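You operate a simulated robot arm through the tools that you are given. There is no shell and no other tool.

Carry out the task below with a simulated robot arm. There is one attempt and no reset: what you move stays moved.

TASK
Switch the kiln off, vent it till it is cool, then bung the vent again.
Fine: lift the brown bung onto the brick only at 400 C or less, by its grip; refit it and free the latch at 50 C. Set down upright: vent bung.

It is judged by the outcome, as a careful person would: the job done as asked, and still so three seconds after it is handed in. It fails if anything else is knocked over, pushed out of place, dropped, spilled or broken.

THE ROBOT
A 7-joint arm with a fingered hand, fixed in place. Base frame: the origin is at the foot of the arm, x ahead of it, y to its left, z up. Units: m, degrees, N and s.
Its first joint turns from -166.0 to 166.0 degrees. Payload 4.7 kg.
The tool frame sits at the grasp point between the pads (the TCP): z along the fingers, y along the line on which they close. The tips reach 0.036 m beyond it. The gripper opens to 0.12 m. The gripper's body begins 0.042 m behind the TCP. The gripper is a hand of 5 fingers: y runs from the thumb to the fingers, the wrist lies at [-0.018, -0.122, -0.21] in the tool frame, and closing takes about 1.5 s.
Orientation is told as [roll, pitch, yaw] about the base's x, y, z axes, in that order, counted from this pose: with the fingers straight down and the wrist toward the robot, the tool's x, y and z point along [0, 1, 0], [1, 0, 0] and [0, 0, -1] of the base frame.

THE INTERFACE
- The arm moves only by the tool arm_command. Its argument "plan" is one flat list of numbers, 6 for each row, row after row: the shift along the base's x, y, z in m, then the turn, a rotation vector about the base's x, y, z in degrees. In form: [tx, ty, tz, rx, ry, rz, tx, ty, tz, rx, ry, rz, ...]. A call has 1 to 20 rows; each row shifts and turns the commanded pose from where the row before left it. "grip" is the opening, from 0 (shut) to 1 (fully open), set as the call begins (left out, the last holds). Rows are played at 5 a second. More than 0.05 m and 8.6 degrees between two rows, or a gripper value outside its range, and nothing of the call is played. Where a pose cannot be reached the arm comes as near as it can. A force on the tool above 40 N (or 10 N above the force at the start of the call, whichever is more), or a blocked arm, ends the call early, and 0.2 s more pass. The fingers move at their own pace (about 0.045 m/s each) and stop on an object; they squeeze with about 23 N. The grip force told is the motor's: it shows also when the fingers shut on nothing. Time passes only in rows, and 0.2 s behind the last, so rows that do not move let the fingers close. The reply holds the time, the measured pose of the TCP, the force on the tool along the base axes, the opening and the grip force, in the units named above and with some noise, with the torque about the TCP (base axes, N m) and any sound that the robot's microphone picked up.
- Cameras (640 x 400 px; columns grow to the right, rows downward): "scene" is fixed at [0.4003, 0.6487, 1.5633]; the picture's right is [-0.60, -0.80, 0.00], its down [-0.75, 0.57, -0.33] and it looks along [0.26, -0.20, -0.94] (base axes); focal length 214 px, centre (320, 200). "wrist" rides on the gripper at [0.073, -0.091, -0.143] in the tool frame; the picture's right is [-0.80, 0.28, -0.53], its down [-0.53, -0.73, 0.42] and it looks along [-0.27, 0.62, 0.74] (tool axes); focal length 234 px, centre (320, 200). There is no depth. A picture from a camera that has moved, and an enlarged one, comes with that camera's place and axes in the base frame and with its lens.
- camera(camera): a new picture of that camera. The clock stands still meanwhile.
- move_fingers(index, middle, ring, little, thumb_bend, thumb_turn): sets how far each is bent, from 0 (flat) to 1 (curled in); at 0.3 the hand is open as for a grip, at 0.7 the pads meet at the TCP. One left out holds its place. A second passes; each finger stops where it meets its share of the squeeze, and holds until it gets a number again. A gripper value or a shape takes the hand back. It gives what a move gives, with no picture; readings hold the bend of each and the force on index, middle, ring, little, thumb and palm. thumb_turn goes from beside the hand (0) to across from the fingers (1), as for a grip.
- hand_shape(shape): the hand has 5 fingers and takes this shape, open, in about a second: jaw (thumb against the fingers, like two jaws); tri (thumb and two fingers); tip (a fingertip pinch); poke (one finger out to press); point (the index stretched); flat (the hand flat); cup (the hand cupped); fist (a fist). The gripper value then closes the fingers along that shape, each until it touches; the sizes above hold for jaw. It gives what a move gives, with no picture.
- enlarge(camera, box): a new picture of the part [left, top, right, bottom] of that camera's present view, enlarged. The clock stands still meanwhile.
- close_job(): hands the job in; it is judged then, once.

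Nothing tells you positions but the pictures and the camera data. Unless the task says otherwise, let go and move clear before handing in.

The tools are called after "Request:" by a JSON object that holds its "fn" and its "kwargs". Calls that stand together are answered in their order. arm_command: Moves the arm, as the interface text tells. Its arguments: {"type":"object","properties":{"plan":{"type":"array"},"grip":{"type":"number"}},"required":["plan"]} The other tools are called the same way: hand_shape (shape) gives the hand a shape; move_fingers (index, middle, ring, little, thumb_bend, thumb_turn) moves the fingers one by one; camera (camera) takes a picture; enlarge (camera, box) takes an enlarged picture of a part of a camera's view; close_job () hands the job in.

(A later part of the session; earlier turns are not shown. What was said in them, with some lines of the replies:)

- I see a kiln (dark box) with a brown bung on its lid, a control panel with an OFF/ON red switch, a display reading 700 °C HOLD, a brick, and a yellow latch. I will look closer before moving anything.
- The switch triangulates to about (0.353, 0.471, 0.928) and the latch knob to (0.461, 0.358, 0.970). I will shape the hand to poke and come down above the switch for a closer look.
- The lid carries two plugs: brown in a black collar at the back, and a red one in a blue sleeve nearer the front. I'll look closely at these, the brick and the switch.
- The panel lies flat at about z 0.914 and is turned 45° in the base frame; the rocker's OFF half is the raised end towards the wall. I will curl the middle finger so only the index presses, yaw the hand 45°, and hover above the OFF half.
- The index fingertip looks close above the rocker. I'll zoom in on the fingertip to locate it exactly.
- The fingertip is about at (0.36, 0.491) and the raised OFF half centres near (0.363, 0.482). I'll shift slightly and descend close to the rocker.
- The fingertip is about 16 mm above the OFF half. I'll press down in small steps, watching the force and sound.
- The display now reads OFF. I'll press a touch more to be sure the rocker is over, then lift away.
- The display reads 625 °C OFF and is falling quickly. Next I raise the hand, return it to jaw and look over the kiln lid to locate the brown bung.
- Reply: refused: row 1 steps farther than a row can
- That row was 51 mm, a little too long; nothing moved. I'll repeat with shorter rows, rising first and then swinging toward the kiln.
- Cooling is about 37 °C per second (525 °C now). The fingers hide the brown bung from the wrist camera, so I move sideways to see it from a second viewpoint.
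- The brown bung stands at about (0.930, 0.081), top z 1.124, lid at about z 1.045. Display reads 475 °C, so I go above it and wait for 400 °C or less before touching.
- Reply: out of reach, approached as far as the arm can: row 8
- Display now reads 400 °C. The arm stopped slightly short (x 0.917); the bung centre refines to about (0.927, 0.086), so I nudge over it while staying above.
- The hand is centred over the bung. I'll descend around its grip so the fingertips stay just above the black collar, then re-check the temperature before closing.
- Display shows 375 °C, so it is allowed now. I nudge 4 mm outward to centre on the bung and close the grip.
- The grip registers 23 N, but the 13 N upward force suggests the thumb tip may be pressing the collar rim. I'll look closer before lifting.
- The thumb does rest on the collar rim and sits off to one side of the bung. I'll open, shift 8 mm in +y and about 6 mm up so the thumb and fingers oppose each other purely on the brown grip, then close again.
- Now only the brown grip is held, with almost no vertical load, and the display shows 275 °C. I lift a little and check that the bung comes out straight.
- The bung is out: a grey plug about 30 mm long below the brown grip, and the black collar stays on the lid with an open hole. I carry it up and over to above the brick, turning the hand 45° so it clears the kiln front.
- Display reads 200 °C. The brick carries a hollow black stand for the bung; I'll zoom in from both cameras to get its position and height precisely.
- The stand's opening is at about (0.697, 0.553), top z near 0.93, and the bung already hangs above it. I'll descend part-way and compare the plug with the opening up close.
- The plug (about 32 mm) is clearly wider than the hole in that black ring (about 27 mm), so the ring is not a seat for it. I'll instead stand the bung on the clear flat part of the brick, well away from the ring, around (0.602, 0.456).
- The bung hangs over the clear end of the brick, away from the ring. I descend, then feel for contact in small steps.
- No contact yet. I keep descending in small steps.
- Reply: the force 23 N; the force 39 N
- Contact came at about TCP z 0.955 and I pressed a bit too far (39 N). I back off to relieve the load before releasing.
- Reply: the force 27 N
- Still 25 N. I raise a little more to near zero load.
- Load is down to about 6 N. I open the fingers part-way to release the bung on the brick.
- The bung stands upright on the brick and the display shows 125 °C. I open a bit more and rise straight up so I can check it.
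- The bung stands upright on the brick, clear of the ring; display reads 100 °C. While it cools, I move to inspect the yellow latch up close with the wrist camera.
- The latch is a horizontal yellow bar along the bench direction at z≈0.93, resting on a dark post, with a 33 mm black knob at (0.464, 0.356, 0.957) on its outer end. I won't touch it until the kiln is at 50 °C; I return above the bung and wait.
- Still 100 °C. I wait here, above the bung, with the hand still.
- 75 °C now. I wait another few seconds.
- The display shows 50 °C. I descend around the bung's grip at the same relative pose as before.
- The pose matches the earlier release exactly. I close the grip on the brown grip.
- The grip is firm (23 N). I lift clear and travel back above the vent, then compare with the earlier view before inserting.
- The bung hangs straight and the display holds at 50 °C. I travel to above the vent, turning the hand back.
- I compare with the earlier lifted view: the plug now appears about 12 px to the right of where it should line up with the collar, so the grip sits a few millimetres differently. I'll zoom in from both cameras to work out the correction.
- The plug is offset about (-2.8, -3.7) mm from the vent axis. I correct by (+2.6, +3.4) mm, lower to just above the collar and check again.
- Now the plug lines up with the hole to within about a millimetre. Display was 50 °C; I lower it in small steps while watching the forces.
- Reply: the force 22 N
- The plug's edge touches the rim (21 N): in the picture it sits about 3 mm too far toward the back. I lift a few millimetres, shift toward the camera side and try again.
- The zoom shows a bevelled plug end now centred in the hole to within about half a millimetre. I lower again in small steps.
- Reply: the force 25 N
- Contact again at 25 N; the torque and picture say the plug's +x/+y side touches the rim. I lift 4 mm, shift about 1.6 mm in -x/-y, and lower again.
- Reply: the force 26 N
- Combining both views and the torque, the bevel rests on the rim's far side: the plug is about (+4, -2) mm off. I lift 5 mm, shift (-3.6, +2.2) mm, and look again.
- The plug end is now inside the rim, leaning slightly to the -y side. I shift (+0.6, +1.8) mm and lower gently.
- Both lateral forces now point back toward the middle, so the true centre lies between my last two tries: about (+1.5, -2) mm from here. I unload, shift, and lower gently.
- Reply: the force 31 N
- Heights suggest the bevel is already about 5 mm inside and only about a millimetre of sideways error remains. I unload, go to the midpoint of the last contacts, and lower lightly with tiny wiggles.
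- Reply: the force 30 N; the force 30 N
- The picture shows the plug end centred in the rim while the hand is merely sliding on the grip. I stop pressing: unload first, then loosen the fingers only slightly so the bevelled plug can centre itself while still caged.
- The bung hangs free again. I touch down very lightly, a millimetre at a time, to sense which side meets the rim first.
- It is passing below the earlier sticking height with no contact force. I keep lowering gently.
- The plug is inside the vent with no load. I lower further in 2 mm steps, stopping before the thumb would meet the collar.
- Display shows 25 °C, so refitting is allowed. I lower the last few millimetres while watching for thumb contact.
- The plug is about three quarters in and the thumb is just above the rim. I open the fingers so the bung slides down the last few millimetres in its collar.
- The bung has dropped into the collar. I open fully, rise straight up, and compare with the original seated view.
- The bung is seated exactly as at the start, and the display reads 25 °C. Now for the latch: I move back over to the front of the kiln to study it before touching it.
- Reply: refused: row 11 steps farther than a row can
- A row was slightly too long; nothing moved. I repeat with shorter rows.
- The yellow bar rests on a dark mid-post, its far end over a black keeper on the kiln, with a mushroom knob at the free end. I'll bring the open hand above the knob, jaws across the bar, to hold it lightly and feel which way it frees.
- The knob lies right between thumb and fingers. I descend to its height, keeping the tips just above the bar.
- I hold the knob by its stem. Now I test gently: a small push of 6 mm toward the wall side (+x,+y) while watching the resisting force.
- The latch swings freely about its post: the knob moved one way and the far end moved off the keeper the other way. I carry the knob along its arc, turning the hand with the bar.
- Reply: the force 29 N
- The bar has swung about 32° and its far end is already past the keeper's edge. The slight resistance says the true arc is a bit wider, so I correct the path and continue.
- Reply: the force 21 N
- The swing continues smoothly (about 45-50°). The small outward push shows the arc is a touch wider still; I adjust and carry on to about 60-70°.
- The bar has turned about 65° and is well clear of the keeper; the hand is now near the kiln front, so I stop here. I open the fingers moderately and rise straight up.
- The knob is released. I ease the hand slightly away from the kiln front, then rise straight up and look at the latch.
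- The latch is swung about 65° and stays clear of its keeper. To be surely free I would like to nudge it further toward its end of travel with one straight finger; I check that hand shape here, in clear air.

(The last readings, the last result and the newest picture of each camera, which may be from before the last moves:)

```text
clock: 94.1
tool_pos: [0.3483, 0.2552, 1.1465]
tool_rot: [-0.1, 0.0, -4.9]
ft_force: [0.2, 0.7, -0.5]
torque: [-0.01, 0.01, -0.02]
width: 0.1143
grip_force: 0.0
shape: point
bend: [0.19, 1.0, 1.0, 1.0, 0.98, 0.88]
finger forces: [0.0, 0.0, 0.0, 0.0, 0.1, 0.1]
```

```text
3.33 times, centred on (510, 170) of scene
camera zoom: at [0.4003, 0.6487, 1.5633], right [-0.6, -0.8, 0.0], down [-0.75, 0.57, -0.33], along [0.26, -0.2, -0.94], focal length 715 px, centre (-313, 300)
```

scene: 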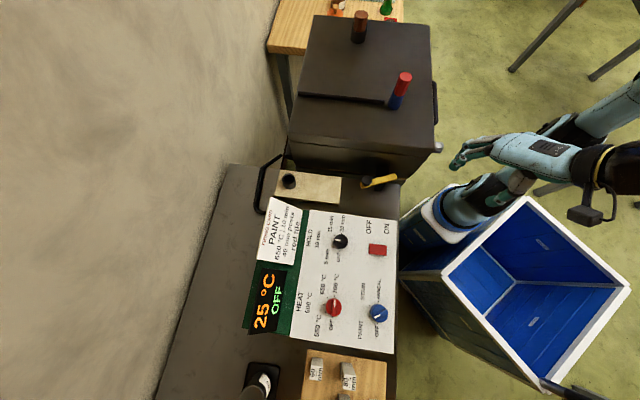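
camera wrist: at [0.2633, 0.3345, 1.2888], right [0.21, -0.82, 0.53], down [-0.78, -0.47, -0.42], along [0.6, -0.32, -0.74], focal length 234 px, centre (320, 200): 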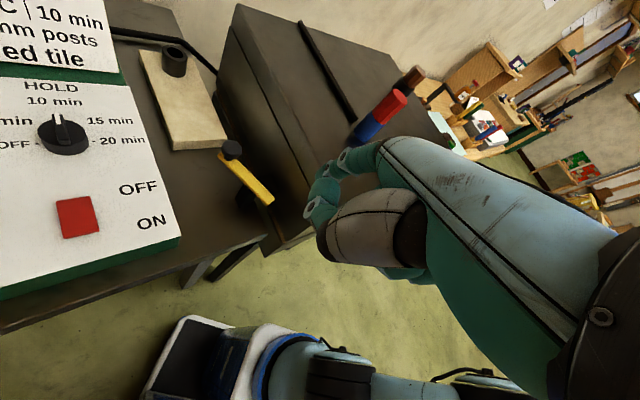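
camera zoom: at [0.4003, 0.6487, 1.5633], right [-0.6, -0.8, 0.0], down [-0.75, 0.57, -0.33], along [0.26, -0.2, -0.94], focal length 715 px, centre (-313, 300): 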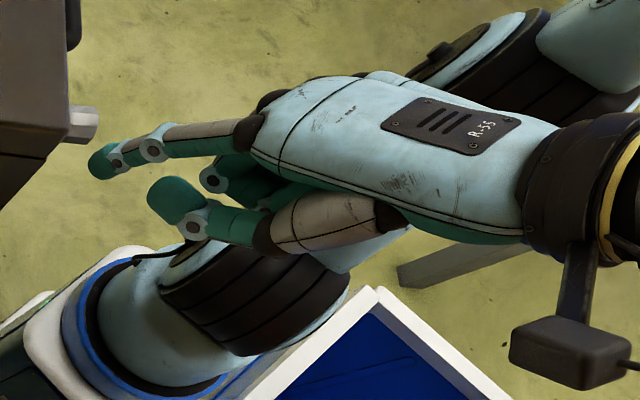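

Request:
{"fn": "enlarge", "kwargs": {"camera": "wrist", "box": [280, 120, 440, 280]}}

Request:
{"fn": "enlarge", "kwargs": {"camera": "scene", "box": [440, 140, 520, 190]}}

```text
2.50 times, centred on (360, 200) of wrist
camera zoom: at [0.2633, 0.3345, 1.2888], right [0.21, -0.82, 0.53], down [-0.78, -0.47, -0.42], along [0.6, -0.32, -0.74], focal length 585 px, centre (220, 200)
```

zoom: 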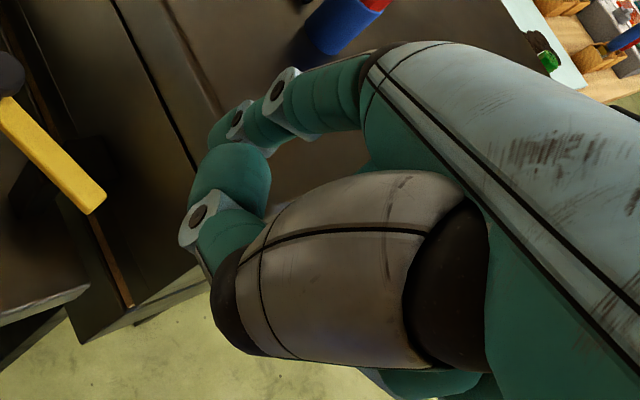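

```text
8.00 times, centred on (480, 165) of scene
camera zoom: at [0.4003, 0.6487, 1.5633], right [-0.6, -0.8, 0.0], down [-0.75, 0.57, -0.33], along [0.26, -0.2, -0.94], focal length 1716 px, centre (-960, 480)
```

zoom: 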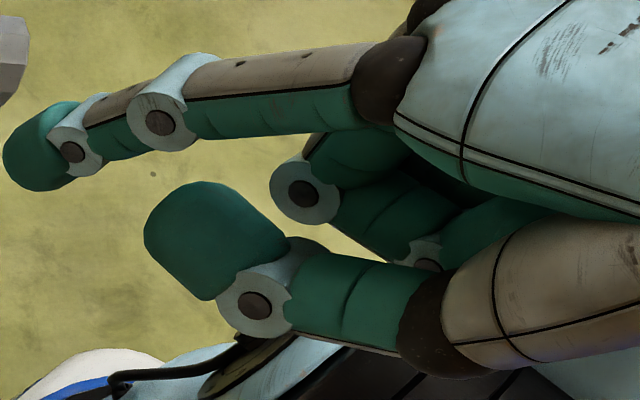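

The straight index points too far outward for this. I check the poke shape (index bent, others curled) to see whether its tip is clearly the lowest point.

Request:
{"fn": "hand_shape", "kwargs": {"shape": "poke"}}

Request:
{"fn": "move_fingers", "kwargs": {"index": 0.6, "middle": 1.0}}

Request:
{"fn": "enlarge", "kwargs": {"camera": "scene", "box": [440, 110, 580, 220]}}

Request:
{"fn": "enlarge", "kwargs": {"camera": "wrist", "box": [280, 120, 440, 280]}}

```text
clock: 95.0
tool_pos: [0.3478, 0.2545, 1.1463]
tool_rot: [0.0, 0.0, -4.9]
ft_force: [-0.6, 0.1, 0.2]
torque: [0.01, -0.01, 0.0]
width: 0.0
grip_force: 0.0
shape: poke
bend: [0.7, 0.7, 0.99, 0.99, 1.0, 1.0]
finger forces: [0.0, 0.0, 0.0, 0.0, 0.0, 0.0]
```

```text
clock: 96.0
tool_pos: [0.3489, 0.2543, 1.146]
tool_rot: [0.0, -0.1, -4.9]
ft_force: [0.5, 0.4, 0.1]
torque: [0.02, 0.02, 0.0]
width: 0.0483
grip_force: 0.2
shape: fingers
bend: [0.6, 1.0, 0.99, 0.99, 1.0, 1.0]
finger forces: [0.0, 0.1, 0.0, 0.0, 0.1, 0.1]
```

```text
3.64 times, centred on (510, 165) of scene
camera zoom: at [0.4003, 0.6487, 1.5633], right [-0.6, -0.8, 0.0], down [-0.75, 0.57, -0.33], along [0.26, -0.2, -0.94], focal length 780 px, centre (-371, 327)
```

zoom: 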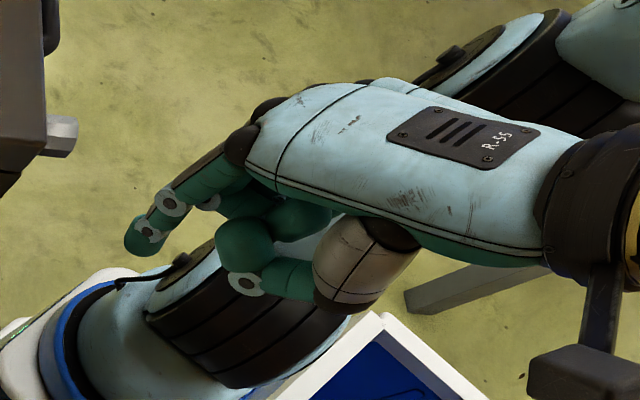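

```text
2.50 times, centred on (360, 200) of wrist
camera zoom: at [0.2632, 0.3343, 1.2888], right [0.21, -0.82, 0.53], down [-0.78, -0.47, -0.42], along [0.6, -0.32, -0.74], focal length 585 px, centre (220, 200)
```

zoom: 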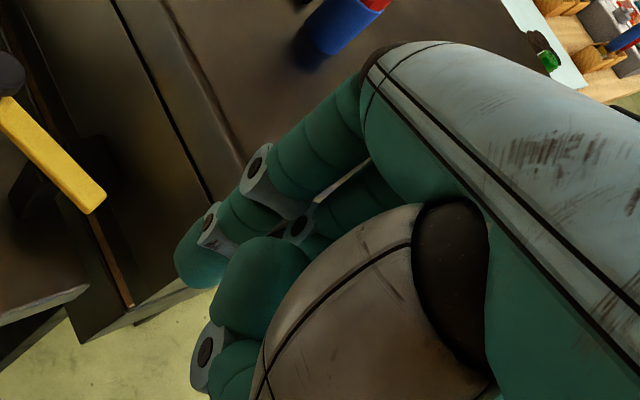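

In this shape the index tip sits about 5 cm below everything else, so it can push the knob safely from the panel side. I move above a spot just behind the knob and check before lowering.

Request:
{"fn": "arm_command", "kwargs": {"plan": [0.0305, 0.0311, 0, 0, 0, 0, 0.0305, 0.0311, 0, 0, 0, 0, 0.0305, 0.0311, 0, 0, 0, 0, 0.0305, 0.0311, 0, 0, 0, 0, 0, 0, -0.04, 0, 0, 0, 0, 0, -0.04, 0, 0, 0, 0, 0, -0.03, 0, 0, 0]}}

Request:
{"fn": "enlarge", "kwargs": {"camera": "scene", "box": [340, 140, 440, 210]}}

Request:
{"fn": "enlarge", "kwargs": {"camera": "wrist", "box": [200, 150, 400, 350]}}

```text
clock: 97.6
tool_pos: [0.471, 0.3777, 1.0351]
tool_rot: [0.1, -0.1, -5.0]
ft_force: [-0.6, -0.3, -0.2]
torque: [0.01, 0.01, 0.02]
width: 0.0479
grip_force: 0.1
shape: fingers
bend: [0.6, 1.0, 0.99, 0.99, 1.0, 1.0]
finger forces: [0.0, 0.1, 0.1, 0.0, 0.0, 0.0]
```

```text
5.71 times, centred on (390, 175) of scene
camera zoom: at [0.4003, 0.6487, 1.5633], right [-0.6, -0.8, 0.0], down [-0.75, 0.57, -0.33], along [0.26, -0.2, -0.94], focal length 1226 px, centre (-80, 343)
```

zoom: 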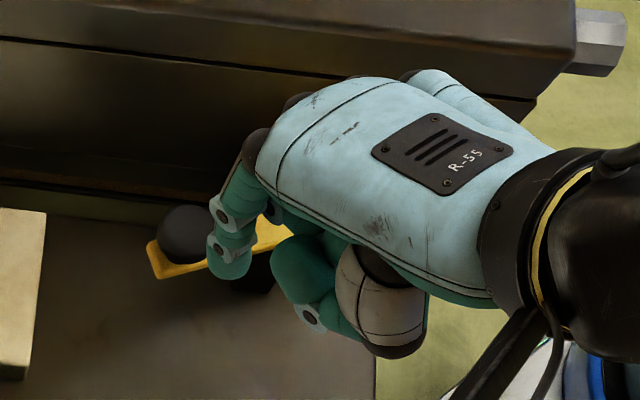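

```text
2.00 times, centred on (300, 250) of wrist
camera zoom: at [0.3869, 0.4573, 1.1778], right [0.21, -0.83, 0.52], down [-0.78, -0.47, -0.43], along [0.6, -0.32, -0.74], focal length 468 px, centre (360, 100)
```

zoom: 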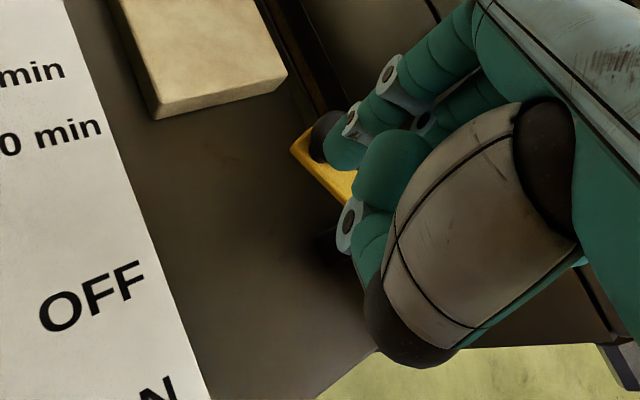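

The fingertip hangs just in front of the knob, as computed. I lower it to knob height and then push along the arc in small steps.

Request:
{"fn": "arm_command", "kwargs": {"plan": [-0.0006, 0.001, -0.02, 0, 0, 0, 0, 0, -0.015, 0, 0, 0, 0, 0, -0.007, 0, 0, 0]}}

Request:
{"fn": "arm_command", "kwargs": {"plan": [0.004, -0.0015, 0, 0, 0, 0, 0.0035, -0.0012, 0, 0, 0, 0, 0.0035, -0.0003, 0, 0, 0, 0]}}

Request:
{"fn": "enlarge", "kwargs": {"camera": "scene", "box": [340, 140, 440, 210]}}

Request:
{"fn": "enlarge", "kwargs": {"camera": "wrist", "box": [200, 150, 400, 350]}}

```text
clock: 98.4
tool_pos: [0.471, 0.379, 0.9948]
tool_rot: [0.0, 0.0, -5.1]
ft_force: [0.0, 0.7, 0.1]
torque: [0.03, 0.03, 0.0]
width: 0.0482
grip_force: 0.0
shape: fingers
bend: [0.6, 1.0, 0.99, 0.99, 1.0, 1.0]
finger forces: [0.1, 0.0, 0.1, 0.0, 0.1, 0.1]
```

```text
clock: 99.2
tool_pos: [0.4829, 0.3759, 0.9932]
tool_rot: [0.0, -0.1, -4.8]
ft_force: [-0.2, 0.1, 0.2]
torque: [0.01, 0.01, 0.0]
width: 0.048
grip_force: 0.1
shape: fingers
bend: [0.6, 1.0, 0.99, 0.99, 1.0, 1.0]
finger forces: [0.1, 0.0, 0.0, 0.0, 0.1, 0.0]
```

```text
5.71 times, centred on (390, 175) of scene
camera zoom: at [0.4003, 0.6487, 1.5633], right [-0.6, -0.8, 0.0], down [-0.75, 0.57, -0.33], along [0.26, -0.2, -0.94], focal length 1226 px, centre (-80, 343)
```

zoom: 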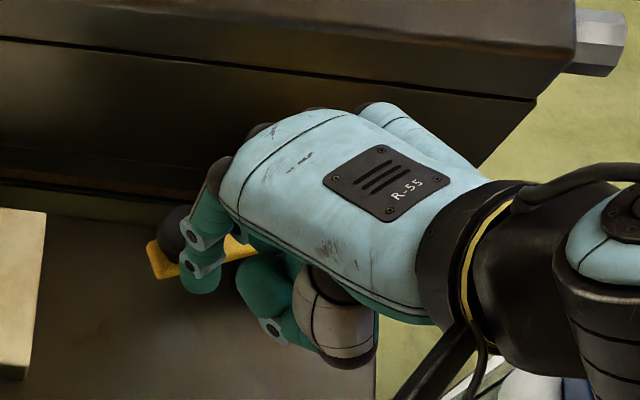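

```text
2.00 times, centred on (300, 250) of wrist
camera zoom: at [0.3966, 0.4558, 1.1363], right [0.21, -0.82, 0.53], down [-0.78, -0.47, -0.42], along [0.6, -0.32, -0.74], focal length 468 px, centre (360, 100)
```

zoom: 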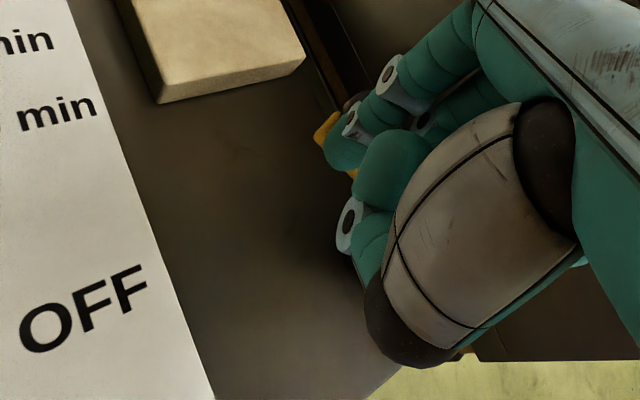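

Request:
{"fn": "arm_command", "kwargs": {"plan": [0.004, -0.0002, 0, 0, 0, 0, 0.004, -0.0004, 0, 0, 0, 0, 0.004, -0.0008, 0, 0, 0, 0, 0.004, -0.0008, 0, 0, 0, 0]}}

Request:
{"fn": "enlarge", "kwargs": {"camera": "scene", "box": [340, 140, 440, 210]}}

```text
clock: 100.2
tool_pos: [0.4961, 0.373, 0.9939]
tool_rot: [0.0, 0.0, -4.9]
ft_force: [-1.5, 0.1, -0.6]
torque: [-0.01, 0.02, 0.03]
width: 0.0475
grip_force: 0.1
shape: fingers
bend: [0.6, 1.0, 0.99, 0.99, 1.0, 1.0]
finger forces: [0.2, 0.0, 0.1, 0.0, 0.0, 0.0]
```

```text
5.71 times, centred on (390, 175) of scene
camera zoom: at [0.4003, 0.6487, 1.5633], right [-0.6, -0.8, 0.0], down [-0.75, 0.57, -0.33], along [0.26, -0.2, -0.94], focal length 1226 px, centre (-80, 343)
```

zoom: 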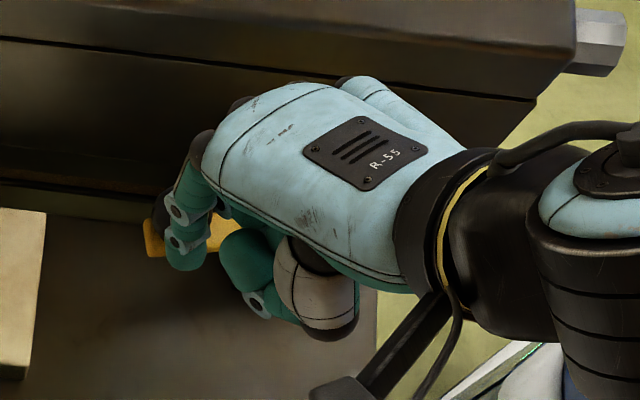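

The bar follows with little effort. I push a little further, watching for its end stop.

Request:
{"fn": "arm_command", "kwargs": {"plan": [0.0035, -0.0012, 0, 0, 0, 0, 0.0035, -0.0012, 0, 0, 0, 0]}}

Request:
{"fn": "enlarge", "kwargs": {"camera": "scene", "box": [340, 140, 440, 210]}}

```text
clock: 100.8
tool_pos: [0.5056, 0.372, 0.9934]
tool_rot: [0.0, 0.0, -4.9]
ft_force: [0.1, 1.1, -0.7]
torque: [0.02, -0.01, -0.03]
width: 0.048
grip_force: 0.1
shape: fingers
bend: [0.6, 1.0, 0.99, 0.99, 1.0, 1.0]
finger forces: [0.0, 0.0, 0.0, 0.0, 0.1, 0.1]
```

```text
5.71 times, centred on (390, 175) of scene
camera zoom: at [0.4003, 0.6487, 1.5633], right [-0.6, -0.8, 0.0], down [-0.75, 0.57, -0.33], along [0.26, -0.2, -0.94], focal length 1226 px, centre (-80, 343)
```

zoom: 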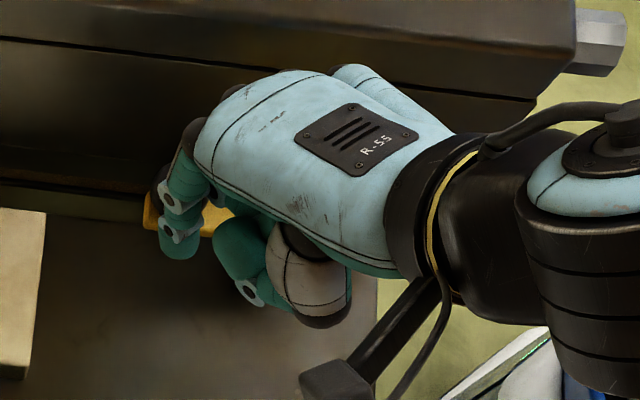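

The bar is now roughly parallel to the kiln front, fully off the keeper. I back the finger off, rise, and withdraw to check everything.

Request:
{"fn": "arm_command", "kwargs": {"plan": [-0.006, 0.004, 0, 0, 0, 0, -0.006, 0.004, 0, 0, 0, 0, 0, 0, 0.03, 0, 0, 0, 0, 0, 0.04, 0, 0, 0, 0, 0, 0.04, 0, 0, 0, 0, 0, 0.04, 0, 0, 0, -0.03, -0.03, 0.01, 0, 0, 0, -0.03, -0.03, 0.01, 0, 0, 0, -0.03, -0.03, 0.01, 0, 0, 0, -0.03, -0.03, 0.01, 0, 0, 0]}}

Request:
{"fn": "camera", "kwargs": {"camera": "scene"}}

Request:
{"fn": "enlarge", "kwargs": {"camera": "scene", "box": [340, 140, 440, 210]}}

Request:
{"fn": "enlarge", "kwargs": {"camera": "scene", "box": [310, 0, 450, 90]}}

Request:
{"fn": "enlarge", "kwargs": {"camera": "scene", "box": [220, 140, 440, 300]}}

Request:
{"fn": "camera", "kwargs": {"camera": "wrist"}}

```text
clock: 103.0
tool_pos: [0.3709, 0.2571, 1.1836]
tool_rot: [0.0, 0.0, -4.9]
ft_force: [0.3, 0.6, 0.0]
torque: [-0.05, -0.04, -0.02]
width: 0.048
grip_force: 0.0
shape: fingers
bend: [0.6, 1.0, 0.99, 0.99, 1.0, 1.0]
finger forces: [0.0, 0.1, 0.0, 0.0, 0.0, 0.0]
```

```text
taken
```

scene: 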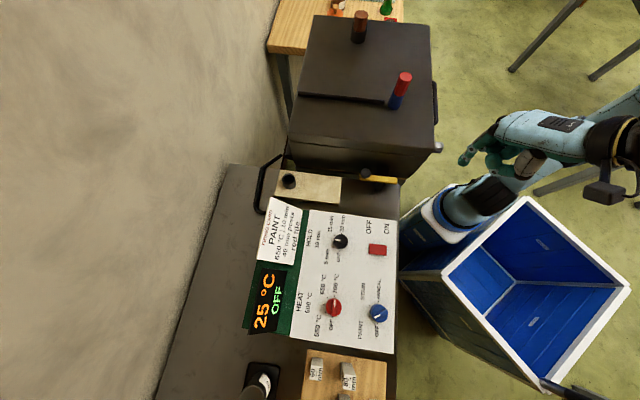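

```text
5.71 times, centred on (390, 175) of scene
camera zoom: at [0.4003, 0.6487, 1.5633], right [-0.6, -0.8, 0.0], down [-0.75, 0.57, -0.33], along [0.26, -0.2, -0.94], focal length 1226 px, centre (-80, 343)
```

zoom: 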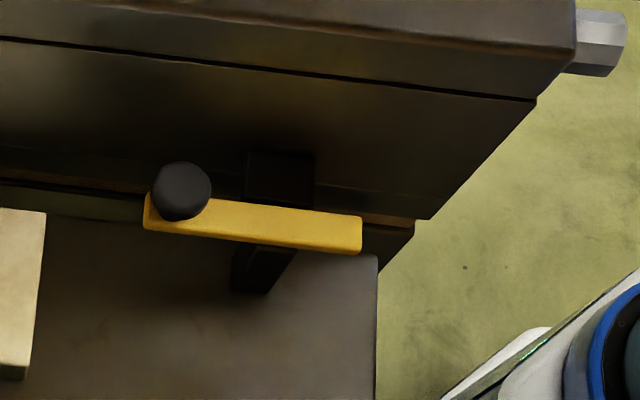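

```text
4.44 times, centred on (380, 45) of scene
camera zoom: at [0.4003, 0.6487, 1.5633], right [-0.6, -0.8, 0.0], down [-0.75, 0.57, -0.33], along [0.26, -0.2, -0.94], focal length 953 px, centre (53, 889)
```

zoom: 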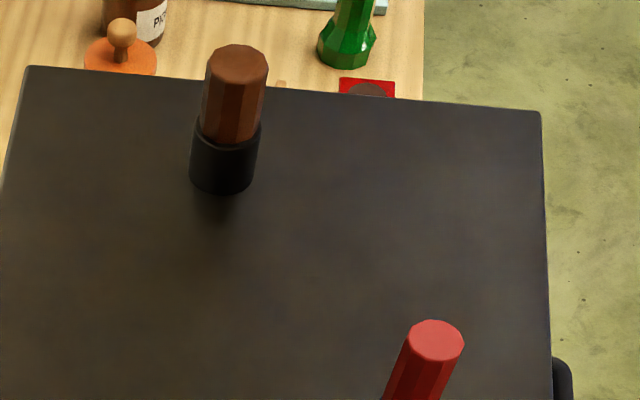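

```text
2.50 times, centred on (330, 220) of scene
camera zoom: at [0.4003, 0.6487, 1.5633], right [-0.6, -0.8, 0.0], down [-0.75, 0.57, -0.33], along [0.26, -0.2, -0.94], focal length 536 px, centre (295, 150)
```

zoom: 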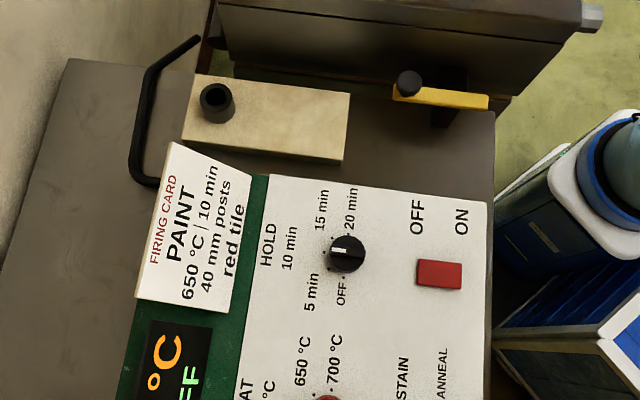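

```text
taken
camera wrist: at [0.2855, 0.3371, 1.3263], right [0.21, -0.82, 0.53], down [-0.78, -0.47, -0.42], along [0.6, -0.32, -0.74], focal length 234 px, centre (320, 200)
```

wrist: 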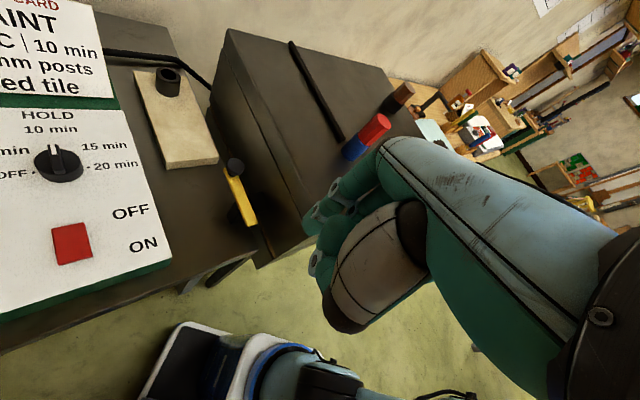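

The latch is fully turned off its keeper, the bung is back in its vent, and the kiln reads 25 °C OFF. One last comparison of the brick and panel with the first picture before handing in.

Request:
{"fn": "enlarge", "kwargs": {"camera": "scene", "box": [260, 150, 420, 250]}}

Request:
{"fn": "enlarge", "kwargs": {"camera": "scene", "box": [340, 0, 390, 50]}}

```text
4.00 times, centred on (340, 200) of scene
camera zoom: at [0.4003, 0.6487, 1.5633], right [-0.6, -0.8, 0.0], down [-0.75, 0.57, -0.33], along [0.26, -0.2, -0.94], focal length 858 px, centre (240, 200)
```

zoom: 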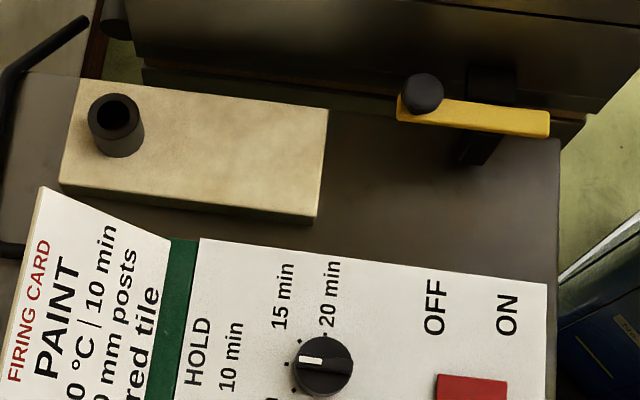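

```text
8.00 times, centred on (365, 25) of scene
camera zoom: at [0.4003, 0.6487, 1.5633], right [-0.6, -0.8, 0.0], down [-0.75, 0.57, -0.33], along [0.26, -0.2, -0.94], focal length 1716 px, centre (-40, 1600)
```

zoom: 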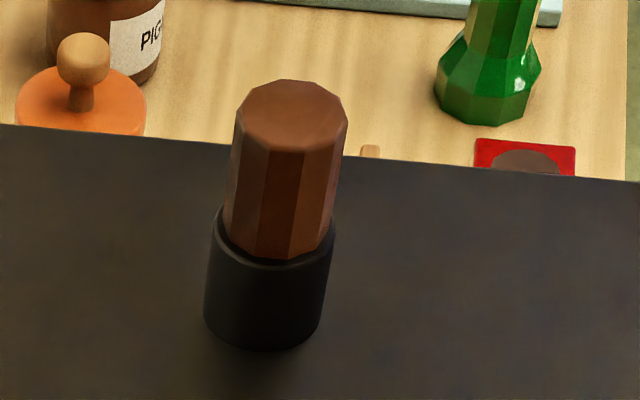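

The brick, ring and panel are where they were at the start. The bung sits upright and fully in its collar, the latch is swung free, and the hand is clear, so I hand in the job.

Request:
{"fn": "close_job", "kwargs": {}}

```text
The job is handed in.
```

The kiln is off, vented down to 25 °C and bunged again, and the latch is free. I handed the job in with the hand clear. I haven't been told how it was judged.

- **Switch:** I pressed the rocker to OFF, and the display changed from HOLD to OFF.
- **Venting:** I lifted the brown bung by its grip at about 275 °C on the display. It stood upright on the flat part of the brick. I did not use the black ring there, because its hole was narrower than the plug.
- **Rebunging:** I began refitting the bung at 50 °C on the display. It took several tries, because the plug's end kept catching on the collar rim and the grip slipped a little. I released it with a few millimetres to go and it slid the rest of the way down. It now looks the same as at the start.
- **Latch:** At 25 °C I turned the yellow bar about 90° on its post. It is now parallel to the kiln front and clear of its keeper.
- **Pressing forces:** I pressed harder than I meant to twice, up to about 39 N on the brick and about 30 N on the collar. In the last pictures the brick, ring, panel and red bung were unmoved.
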